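You operate a simulated robot arm through the tools that you are given. There is no shell and no other tool. Be economical: measure what you need, move in short steps, check, and stop when the job is done.

You are at the controls of a simulated robot arm. One attempt, no reset.

JOB
Press the green cap onto the orange handle with the teal plunger.
Fine: the cap comes from the white tray; pull the teal slide out again.

Only the result counts: the job must be done as asked and must still hold three seconds after the hand-in. Knocking over, shifting, dropping, spilling or breaking anything else fails it. A push-on lid holds only when it is set on centred and level and pressed home; a screw cap is set on level and turned clockwise until tight.

ROBOT AND FRAMES
A 7-joint arm with a two-finger parallel gripper, fixed in place. Base frame: the origin is at the foot of the arm, x ahead of it, y to its left, z up; the work surface is at about z = 0.562. Units: m, degrees, N and s.
With the tool pointing down near the work surface it reaches from about 0.12 to 0.6 m from the base axis. Its first joint turns from -66.0 to 66.0 degrees. Payload 2.4 kg.
The tool frame sits at the grasp point between the pads (the TCP): z along the fingers, y along the line on which they close. The tips reach 0.03 m beyond it. The gripper opens to 0.094 m. The fingers are 0.028 m wide and 0.01 m thick; the gripper's body (0.05 by 0.096 m) begins 0.055 m behind the TCP.
Orientation is that of the tool frame in the base frame, as [roll, pitch, yaw] about the fixed x, y, z axes, in that order (R = Rz(yaw) Ry(pitch) Rx(roll)). With the fingers straight down and closing along the base's y, the tool's x points along the base's -x, its y along +y and its z along -z.

CONTROLS
- The arm moves only by the tool arm_command. Its argument "plan" is a list of rows, each a list of 3 entries, a list of its own where there are three numbers: the shift along the base's x, y, z in units of 20 mm (1.0 is 20 mm), then the turn, a rotation vector about the base's x, y, z in units of 6 degrees (1.0 is 6 degrees), then the finger opening in m, from 0 to 0.094. In form: [[[dx, dy, dz], [ax, ay, az], claw], ...]. A call has 1 to 8 rows; each row shifts and turns the commanded pose from where the row before left it. A call with a number of a shift or a turn outside -1 to 1 is refused whole. Each row takes 0.2 s and may step no farther than 0.05 m and 8.6 degrees from the row before; otherwise, or with a gripper value out of range, the whole call is refused. Where a pose cannot be reached the arm comes as near as it can. A force on the tool above 70 N (or 10 N above the force at the start of the call, whichever is more), or a blocked arm, ends the call early, and 0.2 s more pass. The fingers move at their own pace (about 0.153 m/s each) and stop on an object; they squeeze with about 41 N. The grip force told is the motor's: it shows also when the fingers shut on nothing. Time passes only in rows, and 0.2 s behind the last, so rows that do not move let the fingers close. It gives the time, the measured TCP pose, the force on the tool (base axes), the opening and the grip force at its end, in the units of the frame above (readings bear some noise), with the torque about the TCP (base axes, N m) and any sound that the robot's microphone picked up.
- Cameras (640 x 400 px; columns grow to the right, rows downward): "scene" is fixed at [0.0339, 0.4812, 1.4287]; the picture's right is [-0.81, -0.59, 0.00], its down [-0.43, 0.60, -0.67] and it looks along [0.40, -0.54, -0.74] (base axes); focal length 312 px, centre (320, 200). "wrist" rides on the gripper at [0.076, 0.014, -0.103] in the tool frame; the picture's right is [-0.18, 0.98, 0.00], its down [-0.75, -0.14, -0.64] and it looks along [-0.63, -0.12, 0.77] (tool axes); focal length 243 px, centre (320, 200). There is no depth. A picture from a camera that has moved, and an enlarged one, comes with that camera's place and axes in the base frame and with its lens. The place of the scene camera against the robot may be out by one fixed shift of up to 0.012 m in any direction.
- grab_frame(camera): a new picture of that camera. The clock stands still meanwhile.
- inspect(camera, box): a new picture of the part [left, top, right, bottom] of that camera's present view, enlarged. The clock stands still meanwhile.
- hand_in(): hands the job in; it is judged then, once.

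Work in short steps. Places have to be worked out from the pictures, the camera data and where the tool is seen: move nearer, look again, correct. Check each grasp and each placing, and mend what went wrong. You have 120 turns and 68 pictures in all, those below and enlarged ones among them. Open the gripper and draw the arm clear of the work before you hand the job in, unless the task says otherwise; then end with one line.

The tools are called after "Request:" by a JSON object that holds its "api" and its "payload". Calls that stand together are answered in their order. arm_command: Moves the arm, as the interface text tells. Its arguments: {"type":"object","properties":{"plan":{"type":"array","items":{"type":"array"}}},"required":["plan"]} The other tools are called the same way: grab_frame (camera) takes a picture; inspect (camera, box) takes an enlarged picture of a part of a camera's view; hand_in () hands the job in.

At the start:

```text
time_s: 0.0
tool_pos: [0.3349, 0.1983, 0.9779]
tool_rot: [-180.0, 0.0, 179.9]
contact_force: [0.0, 0.0, 0.6]
torque: [0.01, -0.01, -0.03]
opening: 0.0941
finger_force: 0.0
```

scene: 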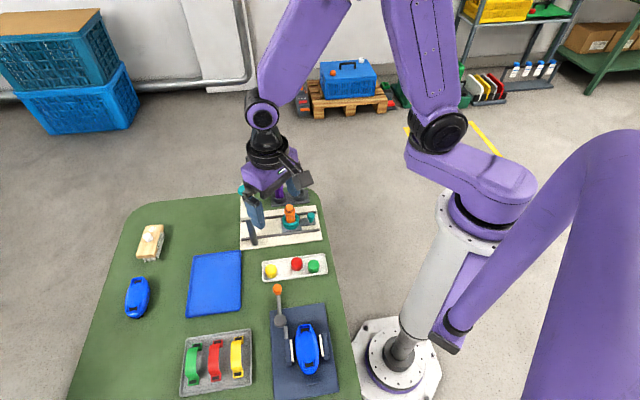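
wrist: 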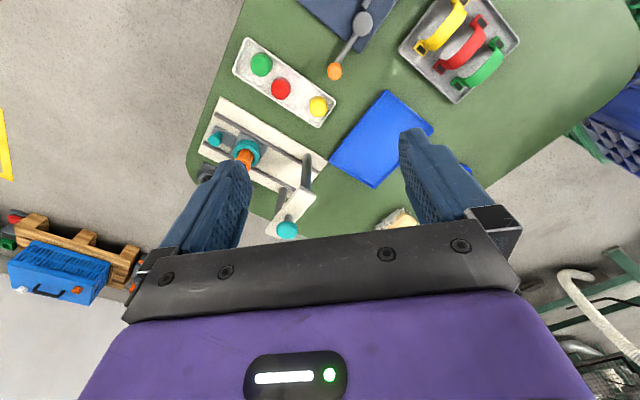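

I'll look closely at the work area first.

Request:
{"api": "inspect", "payload": {"camera": "scene", "box": [220, 170, 340, 290]}}

Request:
{"api": "inspect", "payload": {"camera": "wrist", "box": [180, 20, 360, 250]}}

```text
3.33 times, centred on (280, 230) of scene
camera zoom: at [0.0339, 0.4812, 1.4287], right [-0.81, -0.59, 0.0], down [-0.43, 0.6, -0.67], along [0.4, -0.54, -0.74], focal length 1039 px, centre (453, 100)
```

zoom: 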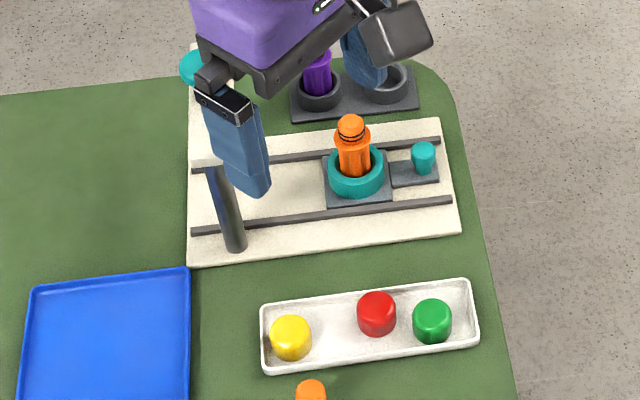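

```text
1.74 times, centred on (270, 135) of wrist
camera zoom: at [0.259, 0.211, 1.0817], right [0.18, 0.98, 0.0], down [0.75, -0.14, 0.64], along [0.63, -0.12, -0.77], focal length 422 px, centre (407, 313)
```

zoom: 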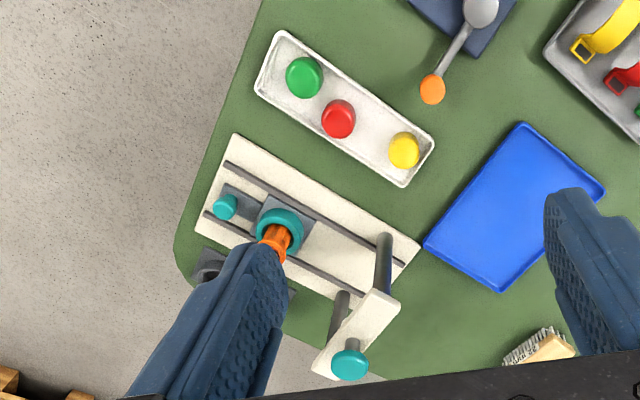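

The tray with the green cap is near (0.33, 0.09), the slide runs diagonally toward the arch. I move above the tray for a closer look.

Request:
{"api": "arm_command", "payload": {"plan": [[[0, -0.7, -1], [0, 0, 0], 0.094], [[0, -0.7, -1], [0, 0, 0], 0.094], [[0, -0.7, -1], [0, 0, 0], 0.094], [[0, -0.7, -1], [0, 0, 0], 0.094], [[0, -0.7, -1], [0, 0, 0], 0.094], [[0, -0.7, -1], [0, 0, 0], 0.094], [[0, -0.7, -1], [0, 0, 0], 0.094], [[0, -0.6, -1], [0, 0, 0], 0.094]]}}

Request:
{"api": "grab_frame", "payload": {"camera": "wrist"}}

Request:
{"api": "grab_frame", "payload": {"camera": "scene"}}

```text
time_s: 1.8
tool_pos: [0.335, 0.088, 0.8168]
tool_rot: [-179.9, 0.0, -180.0]
contact_force: [-0.5, 0.5, 0.2]
torque: [0.03, 0.0, 0.03]
opening: 0.0941
finger_force: 0.0
```

```text
63 pictures are left
camera wrist: at [0.2583, 0.1019, 0.92], right [0.18, 0.98, 0.0], down [0.75, -0.14, 0.64], along [0.63, -0.12, -0.77], focal length 243 px, centre (320, 200)
```

wrist: 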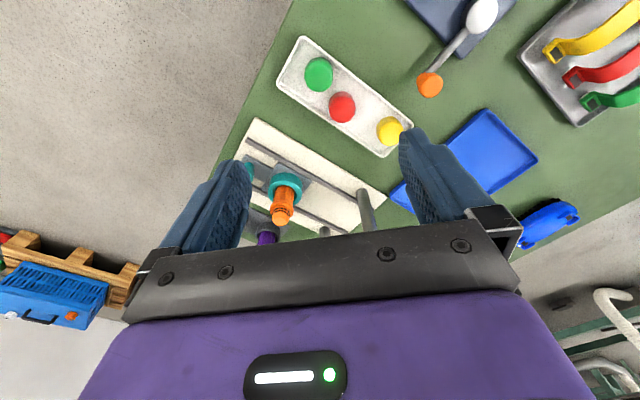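

```text
62 pictures are left
```

scene: 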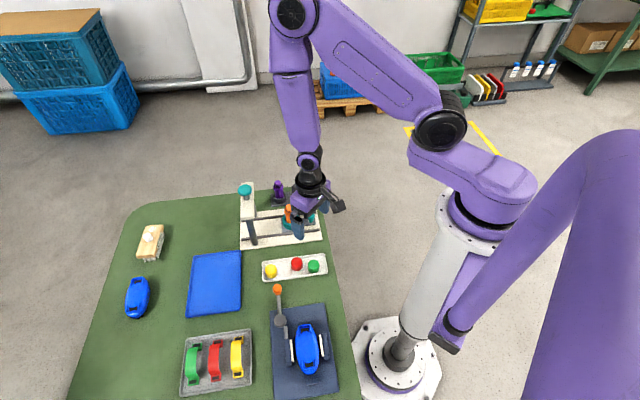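

Green cap is at about (0.332, 0.087), the tray's long axis at about 45°. I turn the gripper 45° to close across the tray and descend for a closer view.

Request:
{"api": "arm_command", "payload": {"plan": [[[0, 0, -0.7], [0, 0, 0.94], 0.08], [[0, 0, -0.7], [0, 0, 0.94], 0.08], [[0, 0, -0.7], [0, 0, 0.94], 0.08], [[0, 0, -0.7], [0, 0, 0.94], 0.08], [[0, 0, -0.7], [0, 0, 0.94], 0.08], [[0, 0, -0.7], [0, 0, 0.94], 0.08], [[0, 0, -0.7], [0, 0, 0.94], 0.08], [[0, 0, -0.7], [0, 0, 0.92], 0.08]]}}

Request:
{"api": "grab_frame", "payload": {"camera": "wrist"}}

```text
time_s: 3.6
tool_pos: [0.3332, 0.0858, 0.7051]
tool_rot: [179.9, 0.0, -135.0]
contact_force: [0.3, -0.1, 0.4]
torque: [0.0, 0.0, 0.01]
opening: 0.08
finger_force: 0.0
```

```text
61 pictures are left
camera wrist: at [0.2693, 0.0411, 0.8078], right [-0.57, 0.82, 0.0], down [0.63, 0.43, 0.64], along [0.53, 0.36, -0.77], focal length 243 px, centre (320, 200)
```

wrist: 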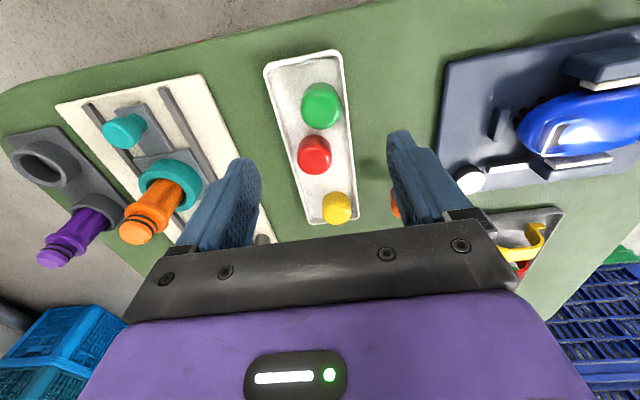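

The view shows all relevant objects. I zoom on the cap and on the press.

Request:
{"api": "inspect", "payload": {"camera": "wrist", "box": [250, 40, 370, 230]}}

Request:
{"api": "inspect", "payload": {"camera": "wrist", "box": [0, 70, 280, 280]}}

Request:
{"api": "inspect", "payload": {"camera": "scene", "box": [230, 170, 340, 290]}}

```text
2.11 times, centred on (310, 135) of wrist
camera zoom: at [0.2693, 0.0411, 0.8078], right [-0.57, 0.82, 0.0], down [0.63, 0.43, 0.64], along [0.53, 0.36, -0.77], focal length 511 px, centre (341, 337)
```

zoom: 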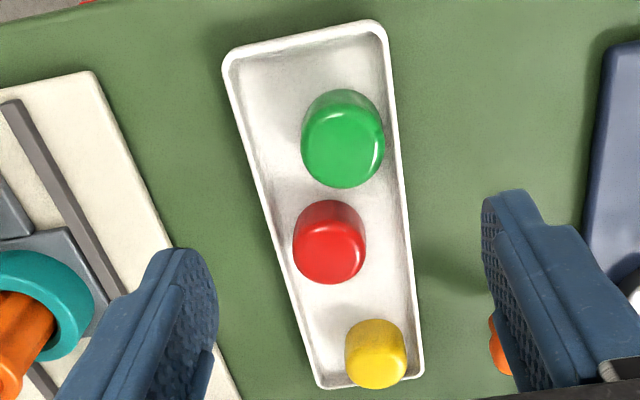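

```text
1.90 times, centred on (140, 175) of wrist
camera zoom: at [0.2693, 0.0411, 0.8078], right [-0.57, 0.82, 0.0], down [0.63, 0.43, 0.64], along [0.53, 0.36, -0.77], focal length 462 px, centre (663, 248)
```

zoom: 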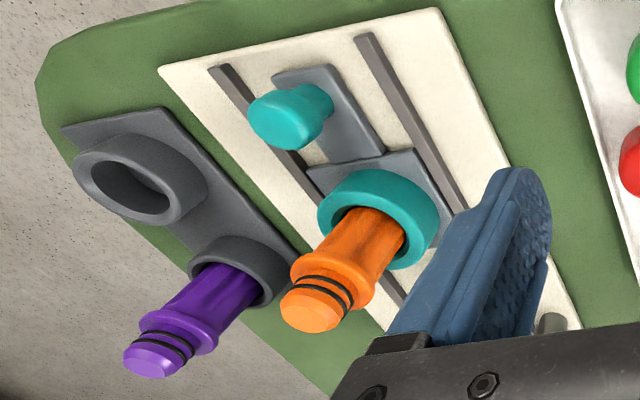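

```text
3.33 times, centred on (285, 230) of scene
camera zoom: at [0.0339, 0.4812, 1.4287], right [-0.81, -0.59, 0.0], down [-0.43, 0.6, -0.67], along [0.4, -0.54, -0.74], focal length 1039 px, centre (437, 100)
```

zoom: 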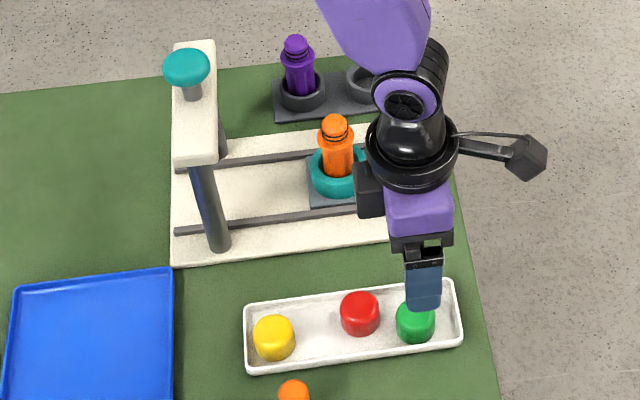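

Cap top centre ≈ (0.333, 0.085), z ≈ 0.593, diameter ≈ 35 mm; the TCP is already over it. I descend with the tips staying just above the tray rim.

Request:
{"api": "arm_command", "payload": {"plan": [[[0, 0, -0.8], [0, 0, 0], 0.06], [[0, 0, -0.8], [0, 0, 0], 0.06], [[0, 0, -0.8], [0, 0, 0], 0.06], [[0, 0, -0.8], [0, 0, 0], 0.06], [[0, 0, -0.8], [0, 0, 0], 0.06], [[0, 0, -0.5], [0, 0, 0], 0.06]]}}

Request:
{"api": "grab_frame", "payload": {"camera": "wrist"}}

```text
time_s: 5.0
tool_pos: [0.3338, 0.0857, 0.6153]
tool_rot: [-180.0, 0.0, -135.0]
contact_force: [1.1, -0.5, -1.0]
torque: [0.0, 0.01, 0.02]
opening: 0.06
finger_force: 0.1
```

```text
57 pictures are left
camera wrist: at [0.2718, 0.0426, 0.7188], right [-0.57, 0.82, 0.0], down [0.63, 0.43, 0.64], along [0.53, 0.36, -0.77], focal length 243 px, centre (320, 200)
```

wrist: 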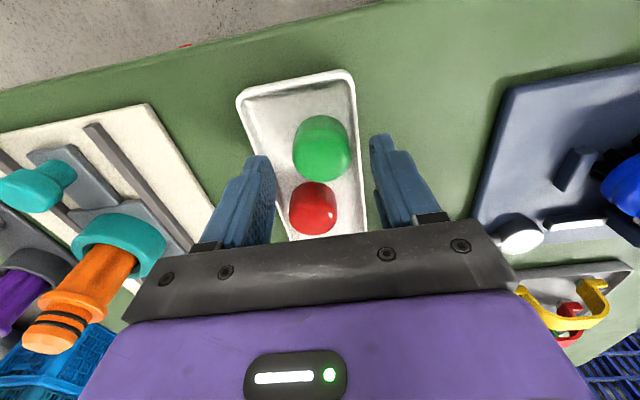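

Cap sits between the fingers; I go down a bit more and close.

Request:
{"api": "arm_command", "payload": {"plan": [[[-0.08, -0.04, -0.4], [0, 0, 0], 0.06], [[0, 0, 0], [0, 0, 0], 0.03], [[0, 0, 0], [0, 0, 0], 0.02], [[0, 0, 0], [0, 0, 0], 0.02]]}}

Request:
{"api": "grab_frame", "payload": {"camera": "wrist"}}

```text
time_s: 6.0
tool_pos: [0.3339, 0.0853, 0.6093]
tool_rot: [180.0, 0.0, -135.0]
contact_force: [-0.8, 0.4, -0.3]
torque: [0.0, -0.02, 0.02]
opening: 0.0356
finger_force: 40.8
```

```text
56 pictures are left
camera wrist: at [0.2701, 0.0419, 0.7117], right [-0.57, 0.82, 0.0], down [0.63, 0.43, 0.64], along [0.53, 0.36, -0.77], focal length 243 px, centre (320, 200)
```

wrist: 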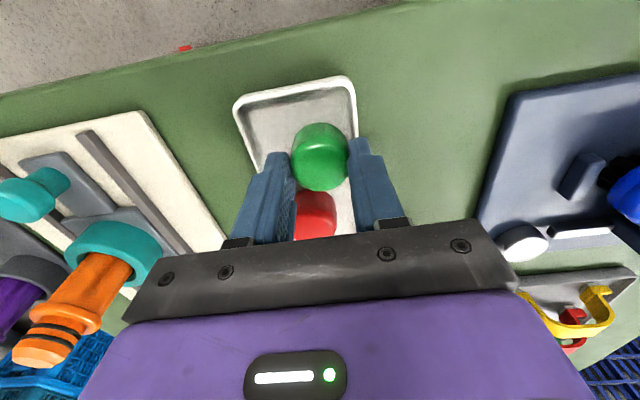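

The cap is gripped (opening 35.6 mm). I lift straight up to z≈0.75 and check it.

Request:
{"api": "arm_command", "payload": {"plan": [[[0, 0, 0.5], [0, 0, 0], 0.02], [[0, 0, 0.9], [0, 0, 0], 0.02], [[0, 0, 0.9], [0, 0, 0], 0.02], [[0, 0, 0.9], [0, 0, 0], 0.02], [[0, 0, 1], [0, 0, 0], 0.02], [[0, 0, 1], [0, 0, 0], 0.02], [[0, 0, 1], [0, 0, 0], 0.02], [[0, 0, 1], [0, 0, 0], 0.02]]}}

Request:
{"api": "arm_command", "payload": {"plan": [[[0.8, -0.5, 0], [0, 0, 0], 0.02], [[0.8, -0.5, 0], [0, 0, 0], 0.02], [[0.8, -0.5, 0], [0, 0, 0], 0.02], [[0.8, -0.5, 0], [0, 0, 0], 0.02], [[0.8, -0.5, 0], [0, 0, 0], 0.02], [[0.8, -0.5, 0], [0, 0, 0], 0.02], [[0.8, -0.5, 0], [0, 0, 0], 0.02]]}}

Request:
{"api": "grab_frame", "payload": {"camera": "wrist"}}

Request:
{"api": "grab_frame", "payload": {"camera": "scene"}}

```text
time_s: 7.8
tool_pos: [0.3331, 0.0846, 0.7545]
tool_rot: [-180.0, -0.1, -134.9]
contact_force: [0.7, 0.1, 0.1]
torque: [0.02, 0.0, 0.0]
opening: 0.0354
finger_force: 40.7
```

```text
time_s: 9.4
tool_pos: [0.4462, 0.0148, 0.7526]
tool_rot: [-179.9, 0.1, -134.9]
contact_force: [0.7, 0.2, -0.4]
torque: [0.02, -0.02, 0.02]
opening: 0.0352
finger_force: 41.3
```

```text
55 pictures are left
camera wrist: at [0.3827, -0.0288, 0.8559], right [-0.57, 0.82, 0.0], down [0.63, 0.43, 0.64], along [0.53, 0.36, -0.77], focal length 243 px, centre (320, 200)
```

wrist: 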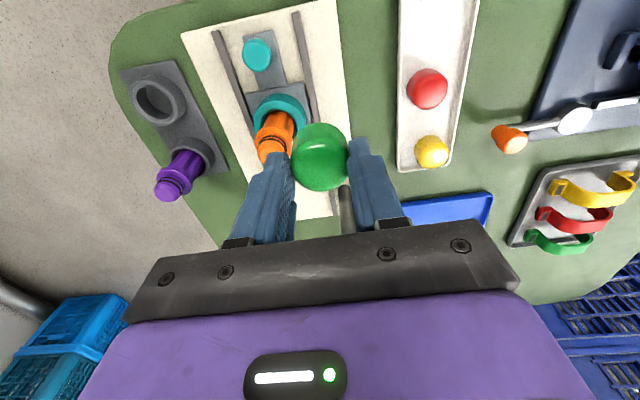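

```text
54 pictures are left
```

scene: 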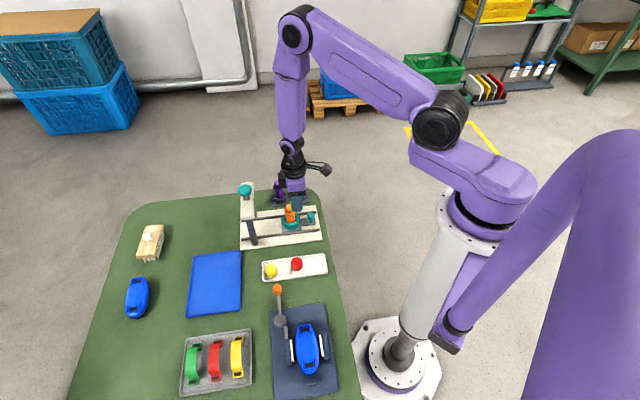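

Zooming on handle top and held cap to fix the offset.

Request:
{"api": "inspect", "payload": {"camera": "wrist", "box": [220, 70, 380, 200]}}

```text
3.08 times, centred on (300, 135) of wrist
camera zoom: at [0.3827, -0.0288, 0.8559], right [-0.57, 0.82, 0.0], down [0.63, 0.43, 0.64], along [0.53, 0.36, -0.77], focal length 746 px, centre (382, 400)
```

zoom: 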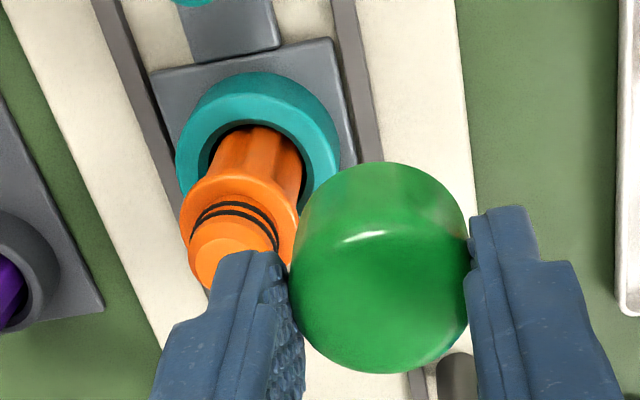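

Handle axis estimated near (0.493, -0.006); the held cap is centred on the tool axis within ~1 mm. I move over it, staying high.

Request:
{"api": "arm_command", "payload": {"plan": [[[0.8, -0.34, 0], [0, 0, 0], 0.02], [[0.8, -0.34, 0], [0, 0, 0], 0.02], [[0.75, -0.34, 0], [0, 0, 0], 0.02], [[0, 0, 0], [0, 0, 0], 0.02]]}}

Request:
{"api": "inspect", "payload": {"camera": "wrist", "box": [240, 50, 400, 200]}}

Request:
{"api": "inspect", "payload": {"camera": "scene", "box": [230, 170, 340, 260]}}

```text
time_s: 10.4
tool_pos: [0.4921, -0.0049, 0.7525]
tool_rot: [180.0, 0.0, -134.9]
contact_force: [-0.3, 0.9, 0.5]
torque: [0.03, -0.01, -0.01]
opening: 0.0356
finger_force: 40.9
```

```text
2.67 times, centred on (320, 125) of wrist
camera zoom: at [0.428, -0.0495, 0.8563], right [-0.57, 0.82, 0.0], down [0.63, 0.43, 0.64], along [0.53, 0.36, -0.77], focal length 647 px, centre (320, 400)
```

zoom: 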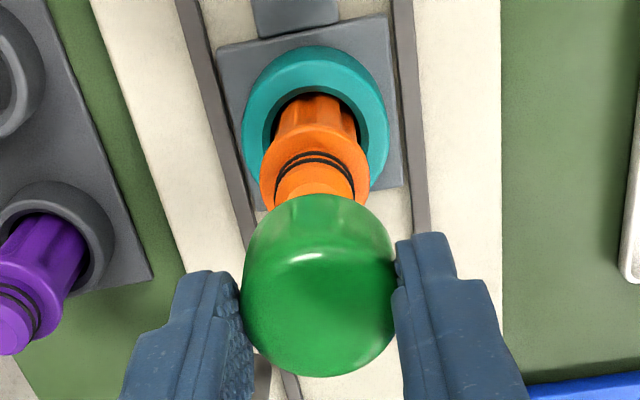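

```text
4.44 times, centred on (285, 215) of scene
camera zoom: at [0.0339, 0.4812, 1.4287], right [-0.81, -0.59, 0.0], down [-0.43, 0.6, -0.67], along [0.4, -0.54, -0.74], focal length 1385 px, centre (476, 133)
```

zoom: 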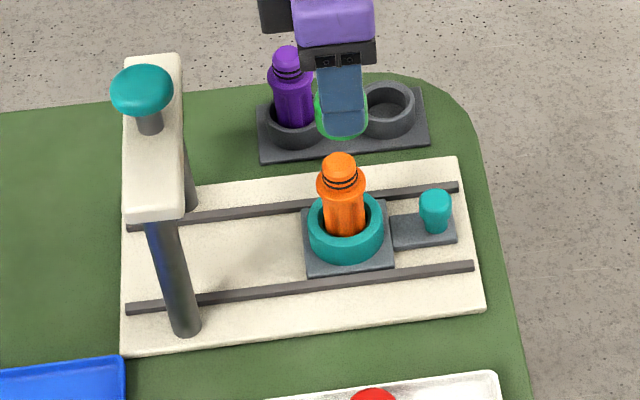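

Forward offset is uncertain by a few mm; I move the tool 55 mm forward along the view direction so the camera looks almost straight down on the handle.

Request:
{"api": "arm_command", "payload": {"plan": [[[0.65, 0.65, 0.25], [0, 0, 0], 0.02], [[0.65, 0.65, 0.25], [0, 0, 0], 0.02], [[0.65, 0.65, 0], [0, 0, 0], 0.02], [[0, 0, 0], [0, 0, 0], 0.02]]}}

Request:
{"api": "grab_frame", "payload": {"camera": "wrist"}}

Request:
{"api": "inspect", "payload": {"camera": "wrist", "box": [250, 0, 390, 120]}}

```text
time_s: 11.4
tool_pos: [0.532, 0.0336, 0.7616]
tool_rot: [-179.9, 0.0, -135.1]
contact_force: [-0.6, -0.7, -0.5]
torque: [-0.01, -0.01, 0.02]
opening: 0.0354
finger_force: 41.4
```

```text
50 pictures are left
camera wrist: at [0.4681, -0.0106, 0.8651], right [-0.57, 0.82, 0.0], down [0.63, 0.43, 0.64], along [0.53, 0.36, -0.77], focal length 243 px, centre (320, 200)
```

wrist: 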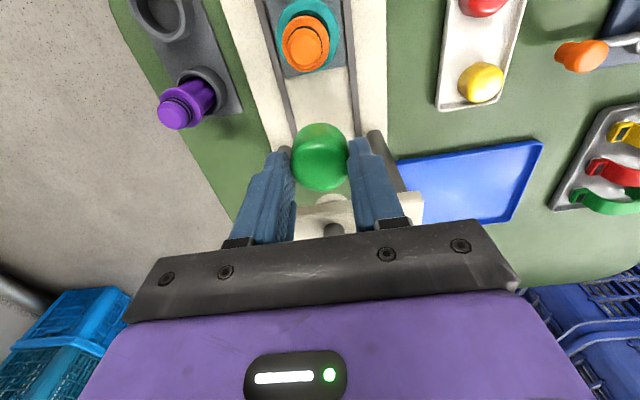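

```text
3.33 times, centred on (320, 60) of wrist
camera zoom: at [0.4681, -0.0106, 0.8651], right [-0.57, 0.82, 0.0], down [0.63, 0.43, 0.64], along [0.53, 0.36, -0.77], focal length 809 px, centre (320, 667)
```

zoom: 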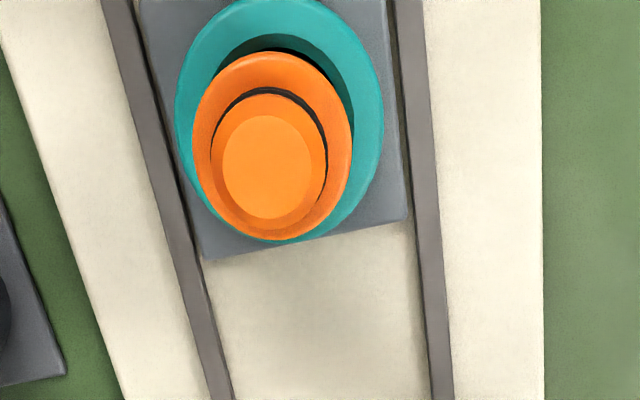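

Straight-down view gives a precise offset: handle is 50 mm behind and 2 mm sideways of the tool axis. I move over it and descend to just above contact.

Request:
{"api": "arm_command", "payload": {"plan": [[[-0.84, -0.91, 0], [0, 0, 0], 0.02], [[-0.84, -0.91, 0], [0, 0, 0], 0.02], [[0, 0, 0], [0, 0, 0], 0.02], [[0, 0, -1], [0, 0, 0], 0.02], [[0, 0, -1], [0, 0, 0], 0.02], [[0, 0, 0], [0, 0, 0], 0.02]]}}

Request:
{"api": "inspect", "payload": {"camera": "wrist", "box": [240, 50, 400, 200]}}

Request:
{"api": "inspect", "payload": {"camera": "scene", "box": [260, 170, 340, 250]}}

```text
time_s: 12.8
tool_pos: [0.4981, -0.0033, 0.7224]
tool_rot: [180.0, 0.0, -134.9]
contact_force: [0.2, -1.1, 0.1]
torque: [0.03, 0.01, 0.01]
opening: 0.0356
finger_force: 40.9
```

```text
2.67 times, centred on (320, 125) of wrist
camera zoom: at [0.4341, -0.0459, 0.824], right [-0.57, 0.82, 0.0], down [0.63, 0.43, 0.64], along [0.53, 0.36, -0.77], focal length 647 px, centre (320, 400)
```

zoom: 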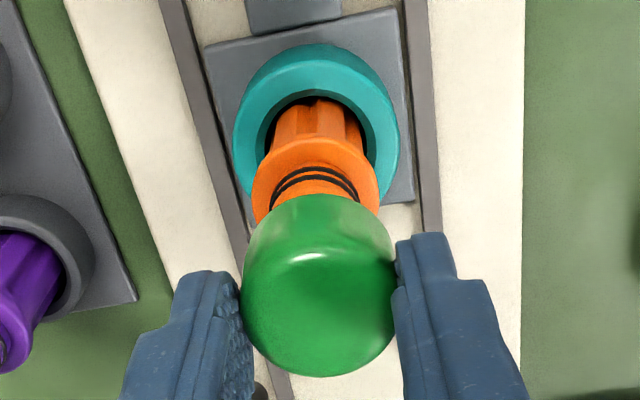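

```text
5.00 times, centred on (300, 210) of scene
camera zoom: at [0.0339, 0.4812, 1.4287], right [-0.81, -0.59, 0.0], down [-0.43, 0.6, -0.67], along [0.4, -0.54, -0.74], focal length 1558 px, centre (420, 150)
```

zoom: 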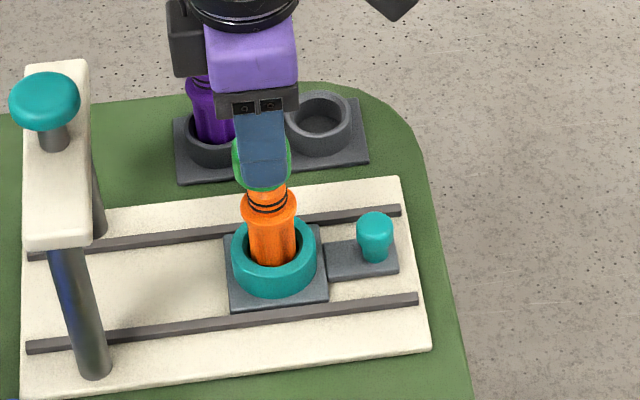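

Alignment looks good (about 1 mm sideways to correct). I apply it and lower gently in small steps watching the force.

Request:
{"api": "arm_command", "payload": {"plan": [[[0.03, -0.03, -0.3], [0, 0, 0], 0.02], [[0, 0, -0.2], [0, 0, 0], 0.02], [[0, 0, 0], [0, 0, 0], 0.02]]}}

Request:
{"api": "arm_command", "payload": {"plan": [[[0, 0, -0.2], [0, 0, 0], 0.02], [[0, 0, 0], [0, 0, 0], 0.02]]}}

Request:
{"api": "arm_command", "payload": {"plan": [[[0, 0, -0.1], [0, 0, 0], 0.02], [[0, 0, 0], [0, 0, 0], 0.02]]}}

Request:
{"api": "inspect", "payload": {"camera": "wrist", "box": [240, 50, 400, 200]}}

```text
time_s: 13.6
tool_pos: [0.4978, -0.0015, 0.7106]
tool_rot: [-180.0, 0.0, -135.0]
contact_force: [0.1, -0.9, -1.7]
torque: [0.02, -0.02, 0.0]
opening: 0.0353
finger_force: 41.4
```

```text
time_s: 14.2
tool_pos: [0.4982, -0.002, 0.708]
tool_rot: [180.0, 0.1, -135.0]
contact_force: [0.1, 0.0, -0.5]
torque: [0.02, 0.0, 0.02]
opening: 0.0354
finger_force: 40.7
```

```text
time_s: 14.8
tool_pos: [0.499, -0.0027, 0.7063]
tool_rot: [-180.0, 0.0, -135.0]
contact_force: [0.0, -0.1, -0.1]
torque: [-0.01, -0.04, 0.0]
opening: 0.0353
finger_force: 41.0
```

```text
2.67 times, centred on (320, 125) of wrist
camera zoom: at [0.4347, -0.0461, 0.8096], right [-0.57, 0.82, 0.0], down [0.63, 0.43, 0.64], along [0.53, 0.36, -0.77], focal length 647 px, centre (320, 400)
```

zoom: 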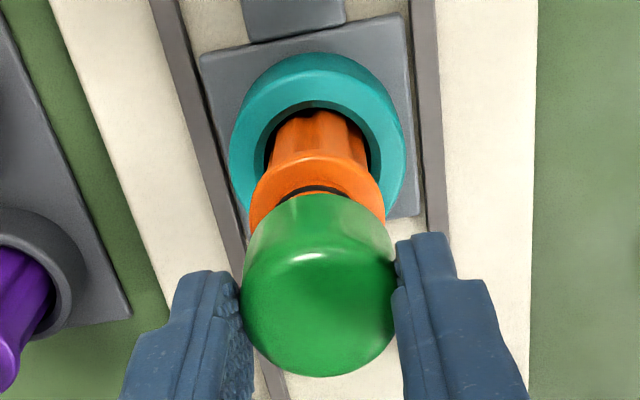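

No contact yet and centring looks good; continue lowering in 2 mm steps.

Request:
{"api": "arm_command", "payload": {"plan": [[[0, 0, -0.1], [0, 0, 0], 0.02], [[0, 0, 0], [0, 0, 0], 0.02]]}}

Request:
{"api": "arm_command", "payload": {"plan": [[[0, 0, -0.1], [0, 0, 0], 0.02], [[0, 0, 0], [0, 0, 0], 0.02]]}}

Request:
{"api": "arm_command", "payload": {"plan": [[[0, 0, -0.1], [0, 0, 0], 0.02], [[0, 0, 0], [0, 0, 0], 0.02]]}}

Request:
{"api": "inspect", "payload": {"camera": "wrist", "box": [240, 50, 400, 200]}}

```text
time_s: 15.4
tool_pos: [0.4998, -0.0019, 0.7029]
tool_rot: [180.0, 0.0, -135.0]
contact_force: [-0.6, -0.4, -0.5]
torque: [-0.01, 0.01, 0.0]
opening: 0.035
finger_force: 41.0
```

```text
time_s: 16.0
tool_pos: [0.4991, -0.0026, 0.7019]
tool_rot: [180.0, 0.0, -135.1]
contact_force: [-0.5, 0.1, 0.1]
torque: [-0.02, 0.0, -0.02]
opening: 0.0355
finger_force: 41.1
```

```text
time_s: 16.6
tool_pos: [0.5009, -0.0022, 0.6993]
tool_rot: [-179.9, -0.1, -135.0]
contact_force: [-1.0, 0.2, 8.8]
torque: [-0.02, 0.07, 0.04]
opening: 0.0356
finger_force: 40.8
```

```text
2.67 times, centred on (320, 125) of wrist
camera zoom: at [0.4359, -0.0456, 0.8034], right [-0.57, 0.82, 0.0], down [0.63, 0.43, 0.64], along [0.53, 0.36, -0.77], focal length 647 px, centre (320, 400)
```

zoom: 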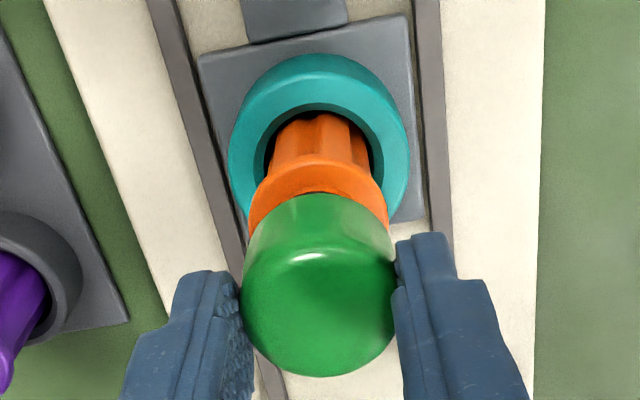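

Contact of ~9 N: the cap rests on the handle's seal ring. I release and rise straight up.

Request:
{"api": "arm_command", "payload": {"plan": [[[0, 0, 0], [0, 0, 0], 0.045], [[0, 0, 0], [0, 0, 0], 0.06], [[0, 0, 0], [0, 0, 0], 0.06], [[0, 0, 0.8], [0, 0, 0], 0.06], [[0, 0, 1], [0, 0, 0], 0.06], [[0, 0, 1], [0, 0, 0], 0.06], [[0, 0, 1], [0, 0, 0], 0.06]]}}

Request:
{"api": "inspect", "payload": {"camera": "wrist", "box": [220, 0, 420, 180]}}

Request:
{"api": "inspect", "payload": {"camera": "scene", "box": [230, 170, 340, 260]}}

```text
time_s: 18.2
tool_pos: [0.498, 0.0006, 0.7784]
tool_rot: [180.0, -0.2, -135.0]
contact_force: [0.3, 0.0, -1.0]
torque: [0.0, 0.03, 0.01]
opening: 0.0601
finger_force: 0.1
```

```text
2.22 times, centred on (320, 90) of wrist
camera zoom: at [0.4354, -0.0439, 0.8804], right [-0.57, 0.82, 0.0], down [0.63, 0.43, 0.64], along [0.53, 0.36, -0.77], focal length 539 px, centre (320, 444)
```

zoom: 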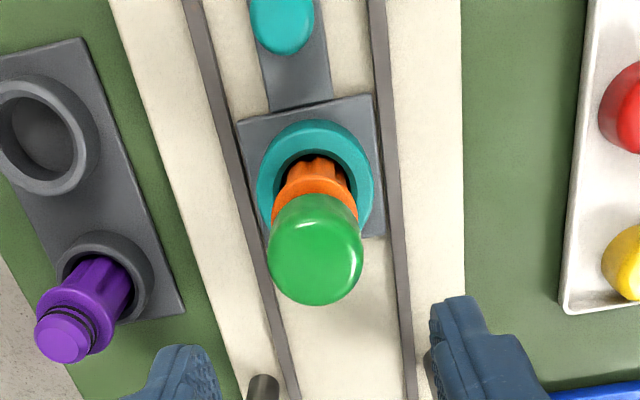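

```text
4.44 times, centred on (285, 215) of scene
camera zoom: at [0.0339, 0.4812, 1.4287], right [-0.81, -0.59, 0.0], down [-0.43, 0.6, -0.67], along [0.4, -0.54, -0.74], focal length 1385 px, centre (476, 133)
```

zoom: 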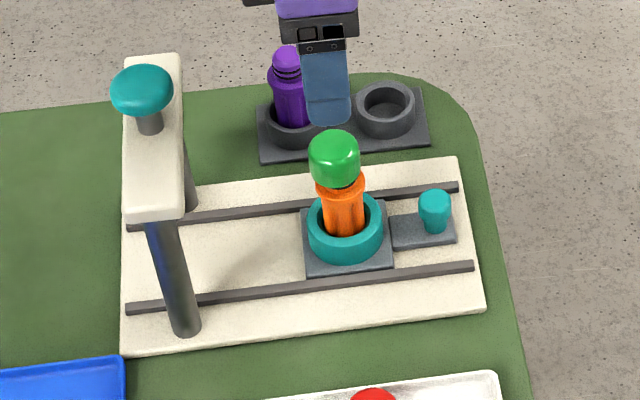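

The cap sits level and centred. Next the slide knob, at about (0.452, -0.051); I move above it, lean the tool back 12° for clearance to the plunger, and look.

Request:
{"api": "arm_command", "payload": {"plan": [[[-0.8, -0.83, 0], [0, 0, 0], 0.06], [[-0.8, -0.83, 0], [0, 0, 0], 0.06], [[-0.8, -0.83, 0], [0, 0, 0], 0.06], [[0, 0, -0.5], [0.71, -0.71, 0], 0.06], [[0, 0, -0.5], [0.71, -0.71, 0], 0.06], [[0, 0, 0], [0, 0, 0], 0.06]]}}

Request:
{"api": "grab_frame", "payload": {"camera": "wrist"}}

Request:
{"api": "grab_frame", "payload": {"camera": "scene"}}

```text
time_s: 19.6
tool_pos: [0.453, -0.0528, 0.7617]
tool_rot: [179.6, 9.1, -135.0]
contact_force: [0.4, -0.1, -0.2]
torque: [-0.07, 0.0, 0.01]
opening: 0.0601
finger_force: 0.0
out of reach, approached as far as the arm can: row 4
```

```text
42 pictures are left
camera wrist: at [0.3785, -0.1078, 0.8526], right [-0.57, 0.82, 0.04], down [0.56, 0.35, 0.75], along [0.61, 0.45, -0.66], focal length 243 px, centre (320, 200)
```

wrist: 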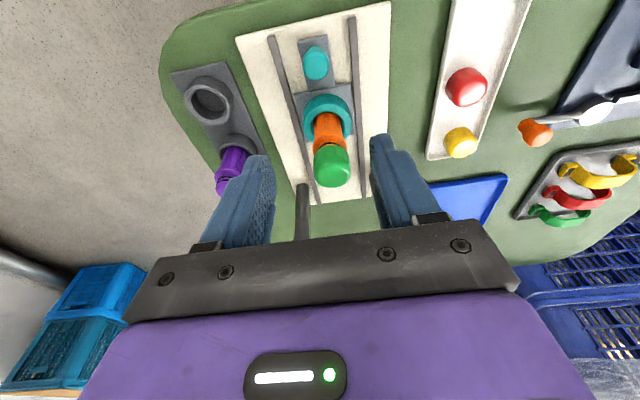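

```text
41 pictures are left
```

scene: 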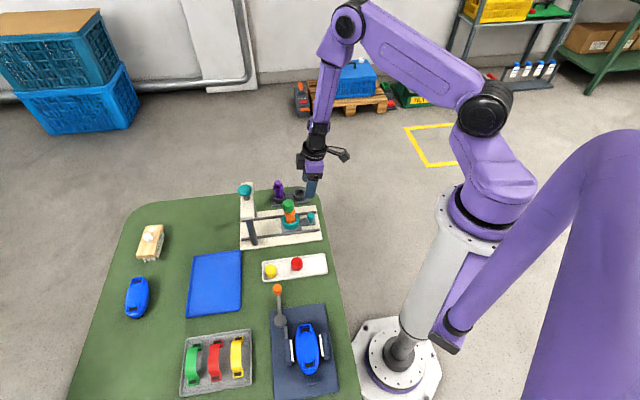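

The lean went to ~9°. I descend to z≈0.66 above the knob and look again.

Request:
{"api": "arm_command", "payload": {"plan": [[[-0.05, 0.03, -0.9], [0, 0, 0], 0.06], [[-0.05, 0.03, -0.9], [0, 0, 0], 0.06], [[-0.05, 0.0, -0.9], [0, 0, 0], 0.06], [[0, 0, -0.9], [0, 0, 0], 0.06], [[0, 0, -0.9], [0, 0, 0], 0.06], [[0, 0, -0.5], [0, 0, 0], 0.06], [[0, 0, 0], [0, 0, 0], 0.06]]}}

Request:
{"api": "grab_frame", "payload": {"camera": "wrist"}}

Request:
{"api": "inspect", "payload": {"camera": "scene", "box": [230, 140, 360, 260]}}

```text
time_s: 21.2
tool_pos: [0.4488, -0.0532, 0.6617]
tool_rot: [179.6, 9.0, -135.0]
contact_force: [0.1, 0.6, -0.2]
torque: [-0.02, 0.02, -0.02]
opening: 0.0602
finger_force: 0.1
```

```text
40 pictures are left
camera wrist: at [0.3749, -0.1072, 0.7521], right [-0.57, 0.82, 0.04], down [0.56, 0.35, 0.75], along [0.61, 0.45, -0.66], focal length 243 px, centre (320, 200)
```

wrist: 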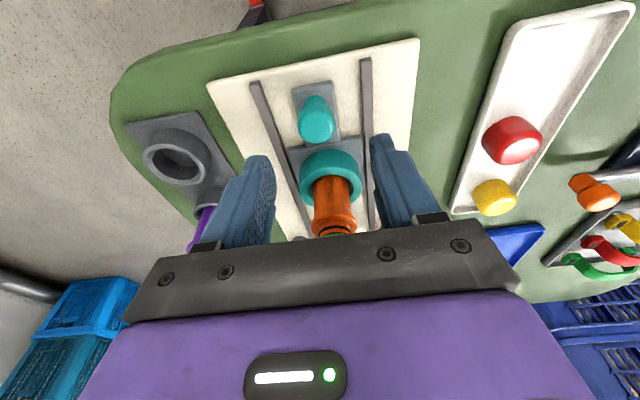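

```text
3.33 times, centred on (295, 200) of scene
camera zoom: at [0.0339, 0.4812, 1.4287], right [-0.81, -0.59, 0.0], down [-0.43, 0.6, -0.67], along [0.4, -0.54, -0.74], focal length 1039 px, centre (403, 200)
```

zoom: 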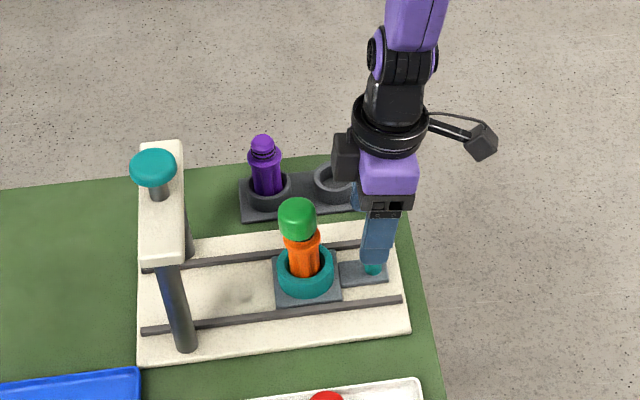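

Centred over the knob. I narrow the opening and descend so the pads straddle the knob while tips stay above the rails, then grip.

Request:
{"api": "arm_command", "payload": {"plan": [[[0, 0, -0.8], [0, 0, 0], 0.044], [[0, 0, -0.8], [0, 0, 0], 0.044], [[0, 0, -0.7], [0, 0, 0], 0.044], [[0, 0, -0.3], [0, 0, 0], 0.044], [[0, 0, 0], [0, 0, 0], 0.044]]}}

Request:
{"api": "grab_frame", "payload": {"camera": "wrist"}}

```text
time_s: 22.4
tool_pos: [0.4486, -0.0512, 0.6094]
tool_rot: [179.6, 8.9, -134.9]
contact_force: [0.7, 1.3, 0.1]
torque: [0.0, -0.02, 0.0]
opening: 0.0439
finger_force: 0.1
```

```text
38 pictures are left
camera wrist: at [0.3745, -0.1074, 0.699], right [-0.57, 0.82, 0.04], down [0.56, 0.35, 0.75], along [0.6, 0.45, -0.66], focal length 243 px, centre (320, 200)
```

wrist: 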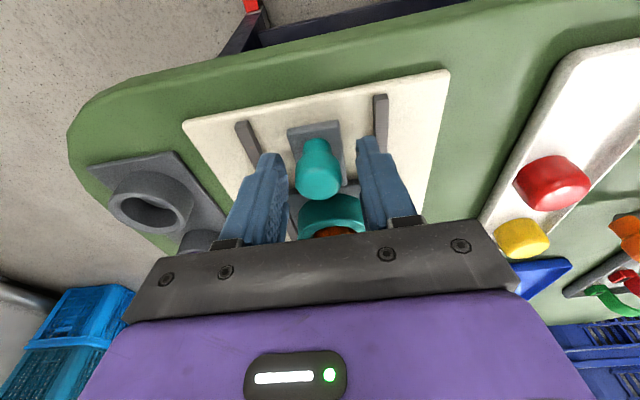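

Knob is between the pads; I close on it.

Request:
{"api": "arm_command", "payload": {"plan": [[[0, 0, 0], [0, 0, 0], 0.03], [[0, 0, 0], [0, 0, 0], 0.015], [[0, 0, 0], [0, 0, 0], 0.01], [[0, 0, 0], [0, 0, 0], 0.01]]}}

Request:
{"api": "inspect", "payload": {"camera": "scene", "box": [230, 140, 360, 260]}}

```text
time_s: 23.4
tool_pos: [0.4484, -0.0537, 0.6101]
tool_rot: [179.6, 9.1, -135.0]
contact_force: [4.4, -5.2, -6.9]
torque: [-0.09, -0.11, -0.03]
opening: 0.0252
finger_force: 45.0
```

```text
3.33 times, centred on (295, 200) of scene
camera zoom: at [0.0341, 0.4811, 1.4287], right [-0.81, -0.59, 0.0], down [-0.43, 0.6, -0.67], along [0.4, -0.54, -0.74], focal length 1039 px, centre (403, 200)
```

zoom: 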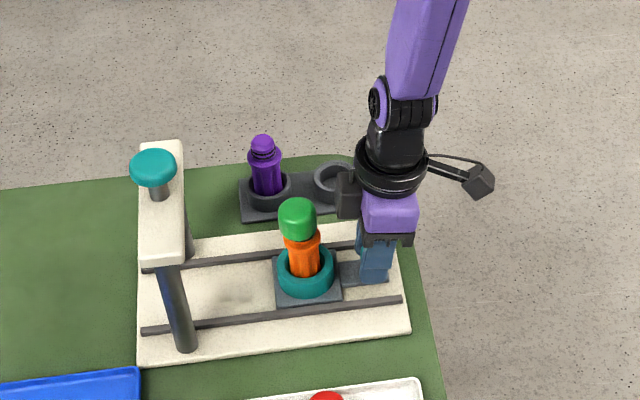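

Gripped. I begin sliding along the 45° rails in small steps and check forces and the cap.

Request:
{"api": "arm_command", "payload": {"plan": [[[0.05, -0.05, 0], [0, 0, 0], 0.01], [[0.15, 0.15, 0], [0, 0, 0], 0.01], [[0.25, 0.25, 0], [0, 0, 0], 0.01], [[0.3, 0.3, 0], [0, 0, 0], 0.01], [[0.3, 0.3, 0], [0, 0, 0], 0.01]]}}

Request:
{"api": "inspect", "payload": {"camera": "scene", "box": [230, 140, 360, 260]}}

```text
time_s: 24.6
tool_pos: [0.47, -0.0322, 0.6086]
tool_rot: [179.5, 9.0, -134.8]
contact_force: [-0.3, -0.2, -0.9]
torque: [0.06, -0.19, 0.05]
opening: 0.0254
finger_force: 44.8
```

```text
3.33 times, centred on (295, 200) of scene
camera zoom: at [0.0339, 0.4812, 1.4287], right [-0.81, -0.59, 0.0], down [-0.43, 0.6, -0.67], along [0.4, -0.54, -0.74], focal length 1039 px, centre (403, 200)
```

zoom: 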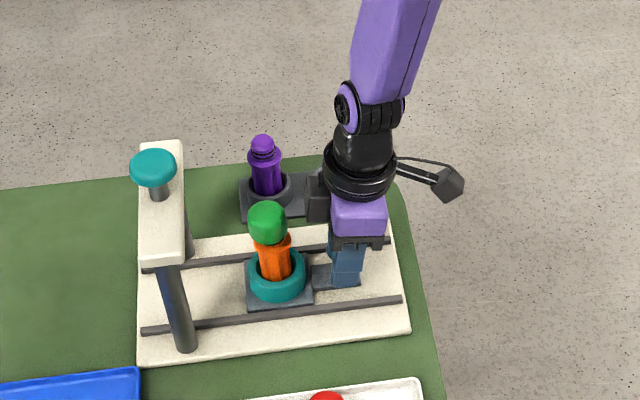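

Sliding is smooth. Before going on I check clearance of cap and gripper to the arch.

Request:
{"api": "inspect", "payload": {"camera": "scene", "box": [255, 175, 325, 255]}}

Request:
{"api": "grab_frame", "payload": {"camera": "wrist"}}

```text
5.00 times, centred on (290, 215) of scene
camera zoom: at [0.0339, 0.4812, 1.4287], right [-0.81, -0.59, 0.0], down [-0.43, 0.6, -0.67], along [0.4, -0.54, -0.74], focal length 1558 px, centre (470, 125)
```

zoom: 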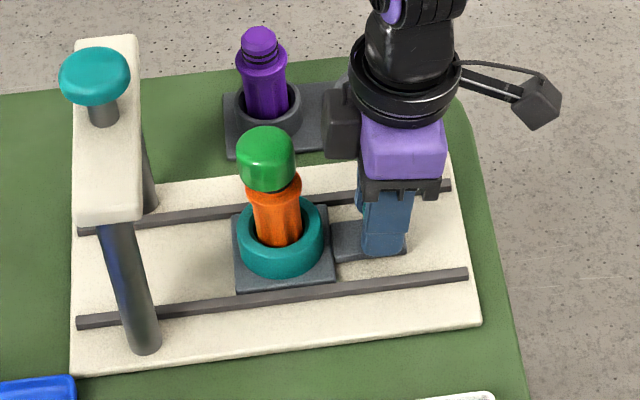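

```text
34 pictures are left
camera wrist: at [0.396, -0.0874, 0.6992], right [-0.57, 0.82, 0.04], down [0.56, 0.35, 0.75], along [0.6, 0.45, -0.66], focal length 243 px, centre (320, 200)
```

wrist: 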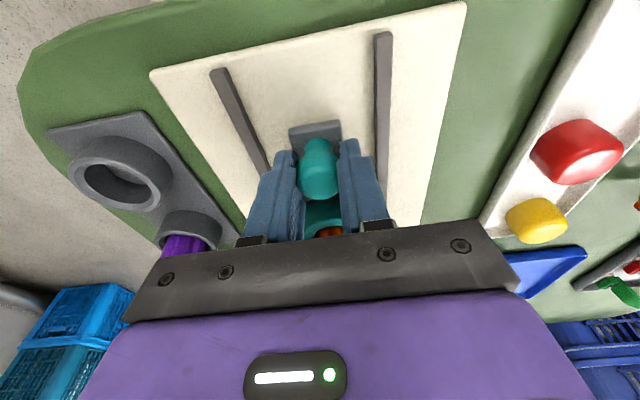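

Estimated clearances: cap top ≈0.69 vs crossbar underside ≈0.70, gripper front stays ~13 mm short of the crossbar. About 93 mm of travel remains; I continue 55 mm.

Request:
{"api": "arm_command", "payload": {"plan": [[[0.3, 0.3, 0], [0, 0, 0], 0.01], [[0.3, 0.3, 0], [0, 0, 0], 0.01], [[0.3, 0.3, 0], [0, 0, 0], 0.01], [[0.3, 0.3, 0], [0, 0, 0], 0.01], [[0.3, 0.3, 0], [0, 0, 0], 0.01], [[0.3, 0.3, 0], [0, 0, 0], 0.01], [[0.2, 0.2, 0], [0, 0, 0], 0.01]]}}

Request:
{"api": "inspect", "payload": {"camera": "scene", "box": [255, 175, 325, 255]}}

```text
time_s: 26.2
tool_pos: [0.5094, 0.0076, 0.61]
tool_rot: [179.5, 9.0, -134.9]
contact_force: [-2.9, 3.0, -25.8]
torque: [-0.05, 0.21, -0.1]
opening: 0.0253
finger_force: 45.1
```

```text
5.00 times, centred on (290, 215) of scene
camera zoom: at [0.0343, 0.4813, 1.4287], right [-0.81, -0.59, 0.0], down [-0.43, 0.6, -0.67], along [0.4, -0.54, -0.74], focal length 1558 px, centre (470, 125)
```

zoom: 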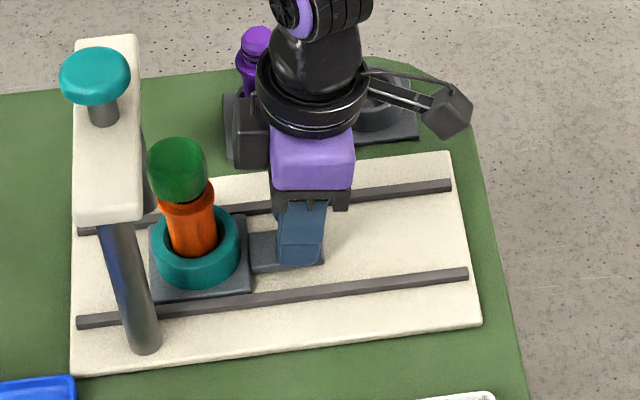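

A 26 N downward pull appeared on the tool; I lower 1 mm to relieve it.

Request:
{"api": "arm_command", "payload": {"plan": [[[0, 0, -0.05], [0, 0, 0], 0.01], [[0, 0, 0], [0, 0, 0], 0.01]]}}

```text
time_s: 26.8
tool_pos: [0.5111, 0.0084, 0.6087]
tool_rot: [179.6, 9.0, -134.8]
contact_force: [-7.3, 7.2, -15.7]
torque: [-0.02, 0.44, -0.07]
opening: 0.0252
finger_force: 44.8
```

Request:
{"api": "arm_command", "payload": {"plan": [[[-0.03, 0.03, -0.06], [0, 0, 0], 0.01], [[0, 0, 0], [0, 0, 0], 0.01]]}}

```text
time_s: 27.4
tool_pos: [0.5119, 0.0093, 0.6103]
tool_rot: [179.7, 9.1, -134.8]
contact_force: [-10.6, 8.7, 12.8]
torque: [-0.02, 0.45, 0.07]
opening: 0.0251
finger_force: 45.1
```

Forces moderate. Continue in small steps toward the stop.

Request:
{"api": "arm_command", "payload": {"plan": [[[0.17, 0.23, 0.02], [0, 0, 0], 0.01], [[0.2, 0.2, 0], [0, 0, 0], 0.01], [[0.2, 0.2, 0], [0, 0, 0], 0.01]]}}

Request:
{"api": "inspect", "payload": {"camera": "scene", "box": [255, 175, 325, 255]}}

```text
time_s: 28.2
tool_pos: [0.5234, 0.023, 0.6098]
tool_rot: [179.7, 9.1, -135.0]
contact_force: [-7.1, 6.2, 25.8]
torque: [0.33, -0.19, 0.01]
opening: 0.0257
finger_force: 45.4
```

```text
5.00 times, centred on (290, 215) of scene
camera zoom: at [0.0333, 0.4813, 1.4287], right [-0.81, -0.59, 0.0], down [-0.43, 0.6, -0.67], along [0.4, -0.54, -0.74], focal length 1558 px, centre (470, 125)
```

zoom: 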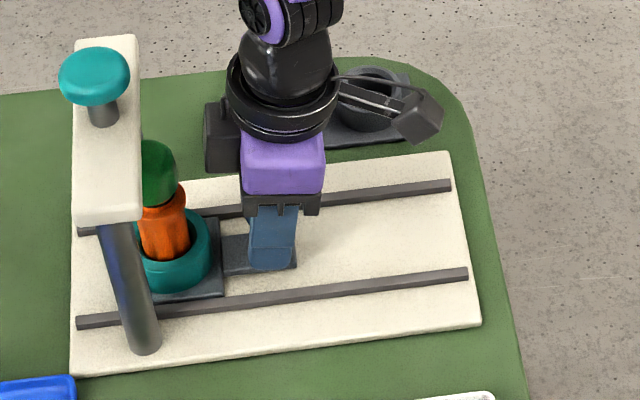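

Clearance still fine. I relieve z by ~1 mm and continue ~17 mm in small steps.

Request:
{"api": "arm_command", "payload": {"plan": [[[0.15, 0.17, 0.05], [0, 0, 0], 0.01], [[0.15, 0.15, 0], [0, 0, 0], 0.01], [[0, 0, 0], [0, 0, 0], 0.01]]}}

Request:
{"api": "arm_command", "payload": {"plan": [[[0.1, 0.1, 0], [0, 0, 0], 0.01], [[0.1, 0.1, 0], [0, 0, 0], 0.01], [[0, 0, 0], [0, 0, 0], 0.01]]}}

Request:
{"api": "inspect", "payload": {"camera": "scene", "box": [255, 175, 325, 255]}}

```text
time_s: 29.0
tool_pos: [0.5282, 0.0269, 0.6098]
tool_rot: [179.7, 9.1, -134.9]
contact_force: [-2.6, 2.5, 21.0]
torque: [0.08, -0.04, -0.05]
opening: 0.0252
finger_force: 45.0
```

```text
time_s: 29.8
tool_pos: [0.5327, 0.0304, 0.6089]
tool_rot: [179.6, 9.1, -135.0]
contact_force: [1.1, 0.8, 12.9]
torque: [0.14, -0.19, 0.01]
opening: 0.0253
finger_force: 44.8
```

```text
5.00 times, centred on (290, 215) of scene
camera zoom: at [0.0337, 0.4812, 1.4287], right [-0.81, -0.59, 0.0], down [-0.43, 0.6, -0.67], along [0.4, -0.54, -0.74], focal length 1558 px, centre (470, 125)
```

zoom: 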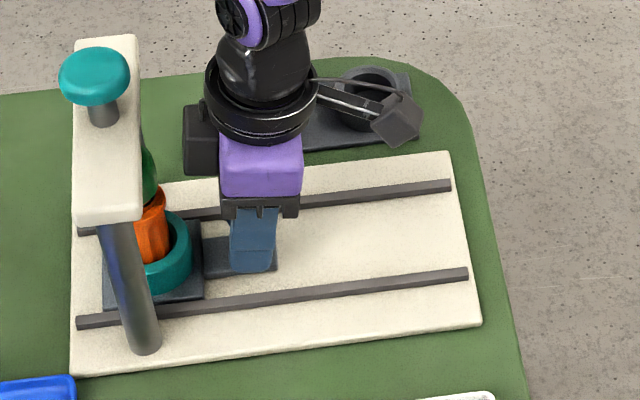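

The nest is nearly in line with the posts (~3 mm left). I creep on in ~1.5 mm steps feeling for a stop.

Request:
{"api": "arm_command", "payload": {"plan": [[[0.06, 0.06, 0.03], [0, 0, 0], 0.01], [[0, 0, 0], [0, 0, 0], 0.01]]}}

Request:
{"api": "arm_command", "payload": {"plan": [[[0.06, 0.06, 0], [0, 0, 0], 0.01], [[0, 0, 0], [0, 0, 0], 0.01]]}}

Request:
{"api": "arm_command", "payload": {"plan": [[[0.06, 0.06, 0], [0, 0, 0], 0.01], [[0, 0, 0], [0, 0, 0], 0.01]]}}

Request:
{"api": "inspect", "payload": {"camera": "scene", "box": [255, 175, 325, 255]}}

```text
time_s: 30.4
tool_pos: [0.5336, 0.0316, 0.6087]
tool_rot: [179.5, 9.0, -135.0]
contact_force: [3.8, -2.6, -4.1]
torque: [0.13, -0.34, 0.01]
opening: 0.0249
finger_force: 44.6
```

```text
time_s: 31.0
tool_pos: [0.534, 0.0313, 0.6089]
tool_rot: [179.5, 8.9, -135.1]
contact_force: [11.2, -10.6, -20.8]
torque: [-0.46, 0.17, 0.06]
opening: 0.0253
finger_force: 44.9
```

```text
time_s: 31.6
tool_pos: [0.5354, 0.0337, 0.6093]
tool_rot: [179.6, 9.1, -135.2]
contact_force: [14.8, -12.6, -32.6]
torque: [-0.27, -0.08, -0.08]
opening: 0.0251
finger_force: 44.8
```

```text
5.00 times, centred on (290, 215) of scene
camera zoom: at [0.0347, 0.4811, 1.4287], right [-0.81, -0.59, 0.0], down [-0.44, 0.6, -0.67], along [0.4, -0.54, -0.74], focal length 1558 px, centre (470, 125)
```

zoom: 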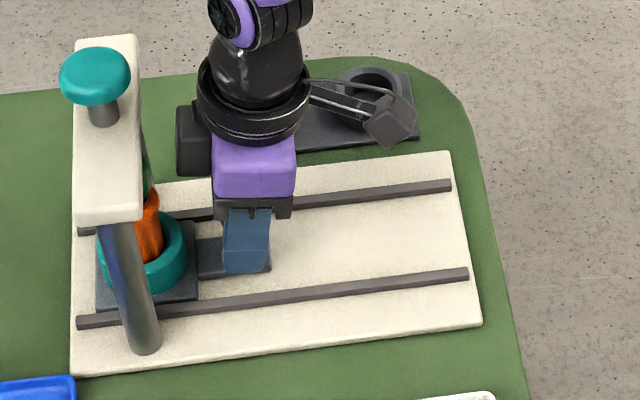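

The nest now lines up with the arch posts (within ~1–2 mm); no stop, only sideways/vertical strain. I relieve it and check finely.

Request:
{"api": "arm_command", "payload": {"plan": [[[0.04, -0.04, -0.08], [0, 0, 0], 0.01], [[0, 0, 0], [0, 0, 0], 0.01]]}}

Request:
{"api": "inspect", "payload": {"camera": "scene", "box": [260, 195, 300, 250]}}

```text
time_s: 32.2
tool_pos: [0.5367, 0.0348, 0.6095]
tool_rot: [179.5, 9.0, -134.8]
contact_force: [-6.6, -7.5, 27.6]
torque: [-0.4, 0.64, -0.2]
opening: 0.0251
finger_force: 44.9
```

```text
7.27 times, centred on (280, 222) of scene
camera zoom: at [0.0333, 0.4811, 1.4287], right [-0.81, -0.59, 0.0], down [-0.43, 0.6, -0.67], along [0.4, -0.54, -0.74], focal length 2266 px, centre (611, 36)
```

zoom: 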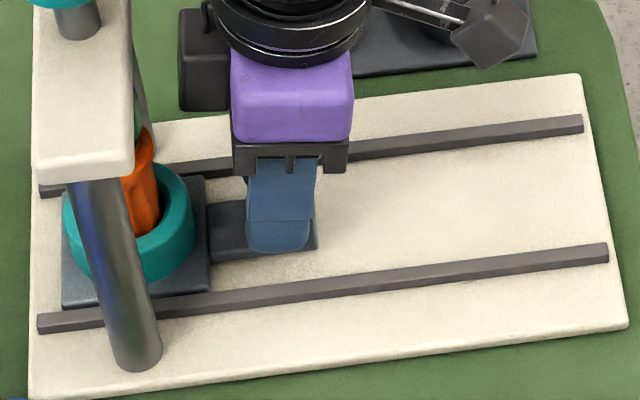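

The nest is within ~1–2 mm of the arch line and forward resistance appears; one more 1.5 mm nudge to test for the stop.

Request:
{"api": "arm_command", "payload": {"plan": [[[0.05, 0.05, 0.05], [0, 0, 0], 0.01], [[0, 0, 0], [0, 0, 0], 0.01]]}}

Request:
{"api": "arm_command", "payload": {"plan": [[[0.05, 0.05, 0], [0, 0, 0], 0.01], [[0, 0, 0], [0, 0, 0], 0.01]]}}

```text
time_s: 32.8
tool_pos: [0.5366, 0.0343, 0.6093]
tool_rot: [179.6, 9.1, -134.9]
contact_force: [-10.6, -8.4, 32.0]
torque: [-0.21, 0.29, 0.13]
opening: 0.0253
finger_force: 45.4
```

```text
time_s: 33.4
tool_pos: [0.5379, 0.0351, 0.6086]
tool_rot: [179.6, 8.9, -134.9]
contact_force: [-16.1, -10.6, 37.0]
torque: [-0.26, 0.42, 0.0]
opening: 0.0251
finger_force: 45.0
```

Forward resistance is rising, so a stop seems reached. I verify whether the nest moved.

Request:
{"api": "inspect", "payload": {"camera": "scene", "box": [260, 195, 300, 250]}}

```text
7.27 times, centred on (280, 222) of scene
camera zoom: at [0.033, 0.481, 1.4288], right [-0.81, -0.59, 0.0], down [-0.43, 0.6, -0.67], along [0.4, -0.54, -0.74], focal length 2266 px, centre (611, 36)
```

zoom: 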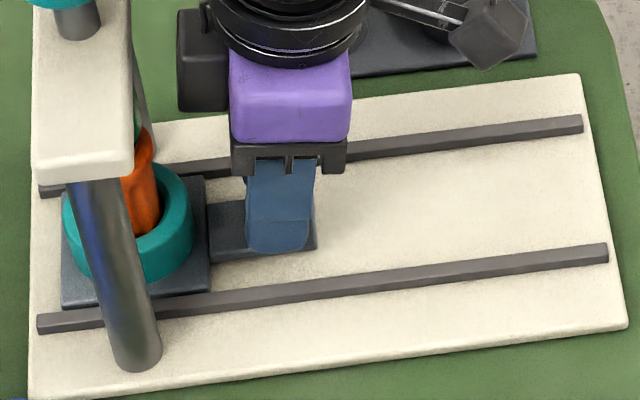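

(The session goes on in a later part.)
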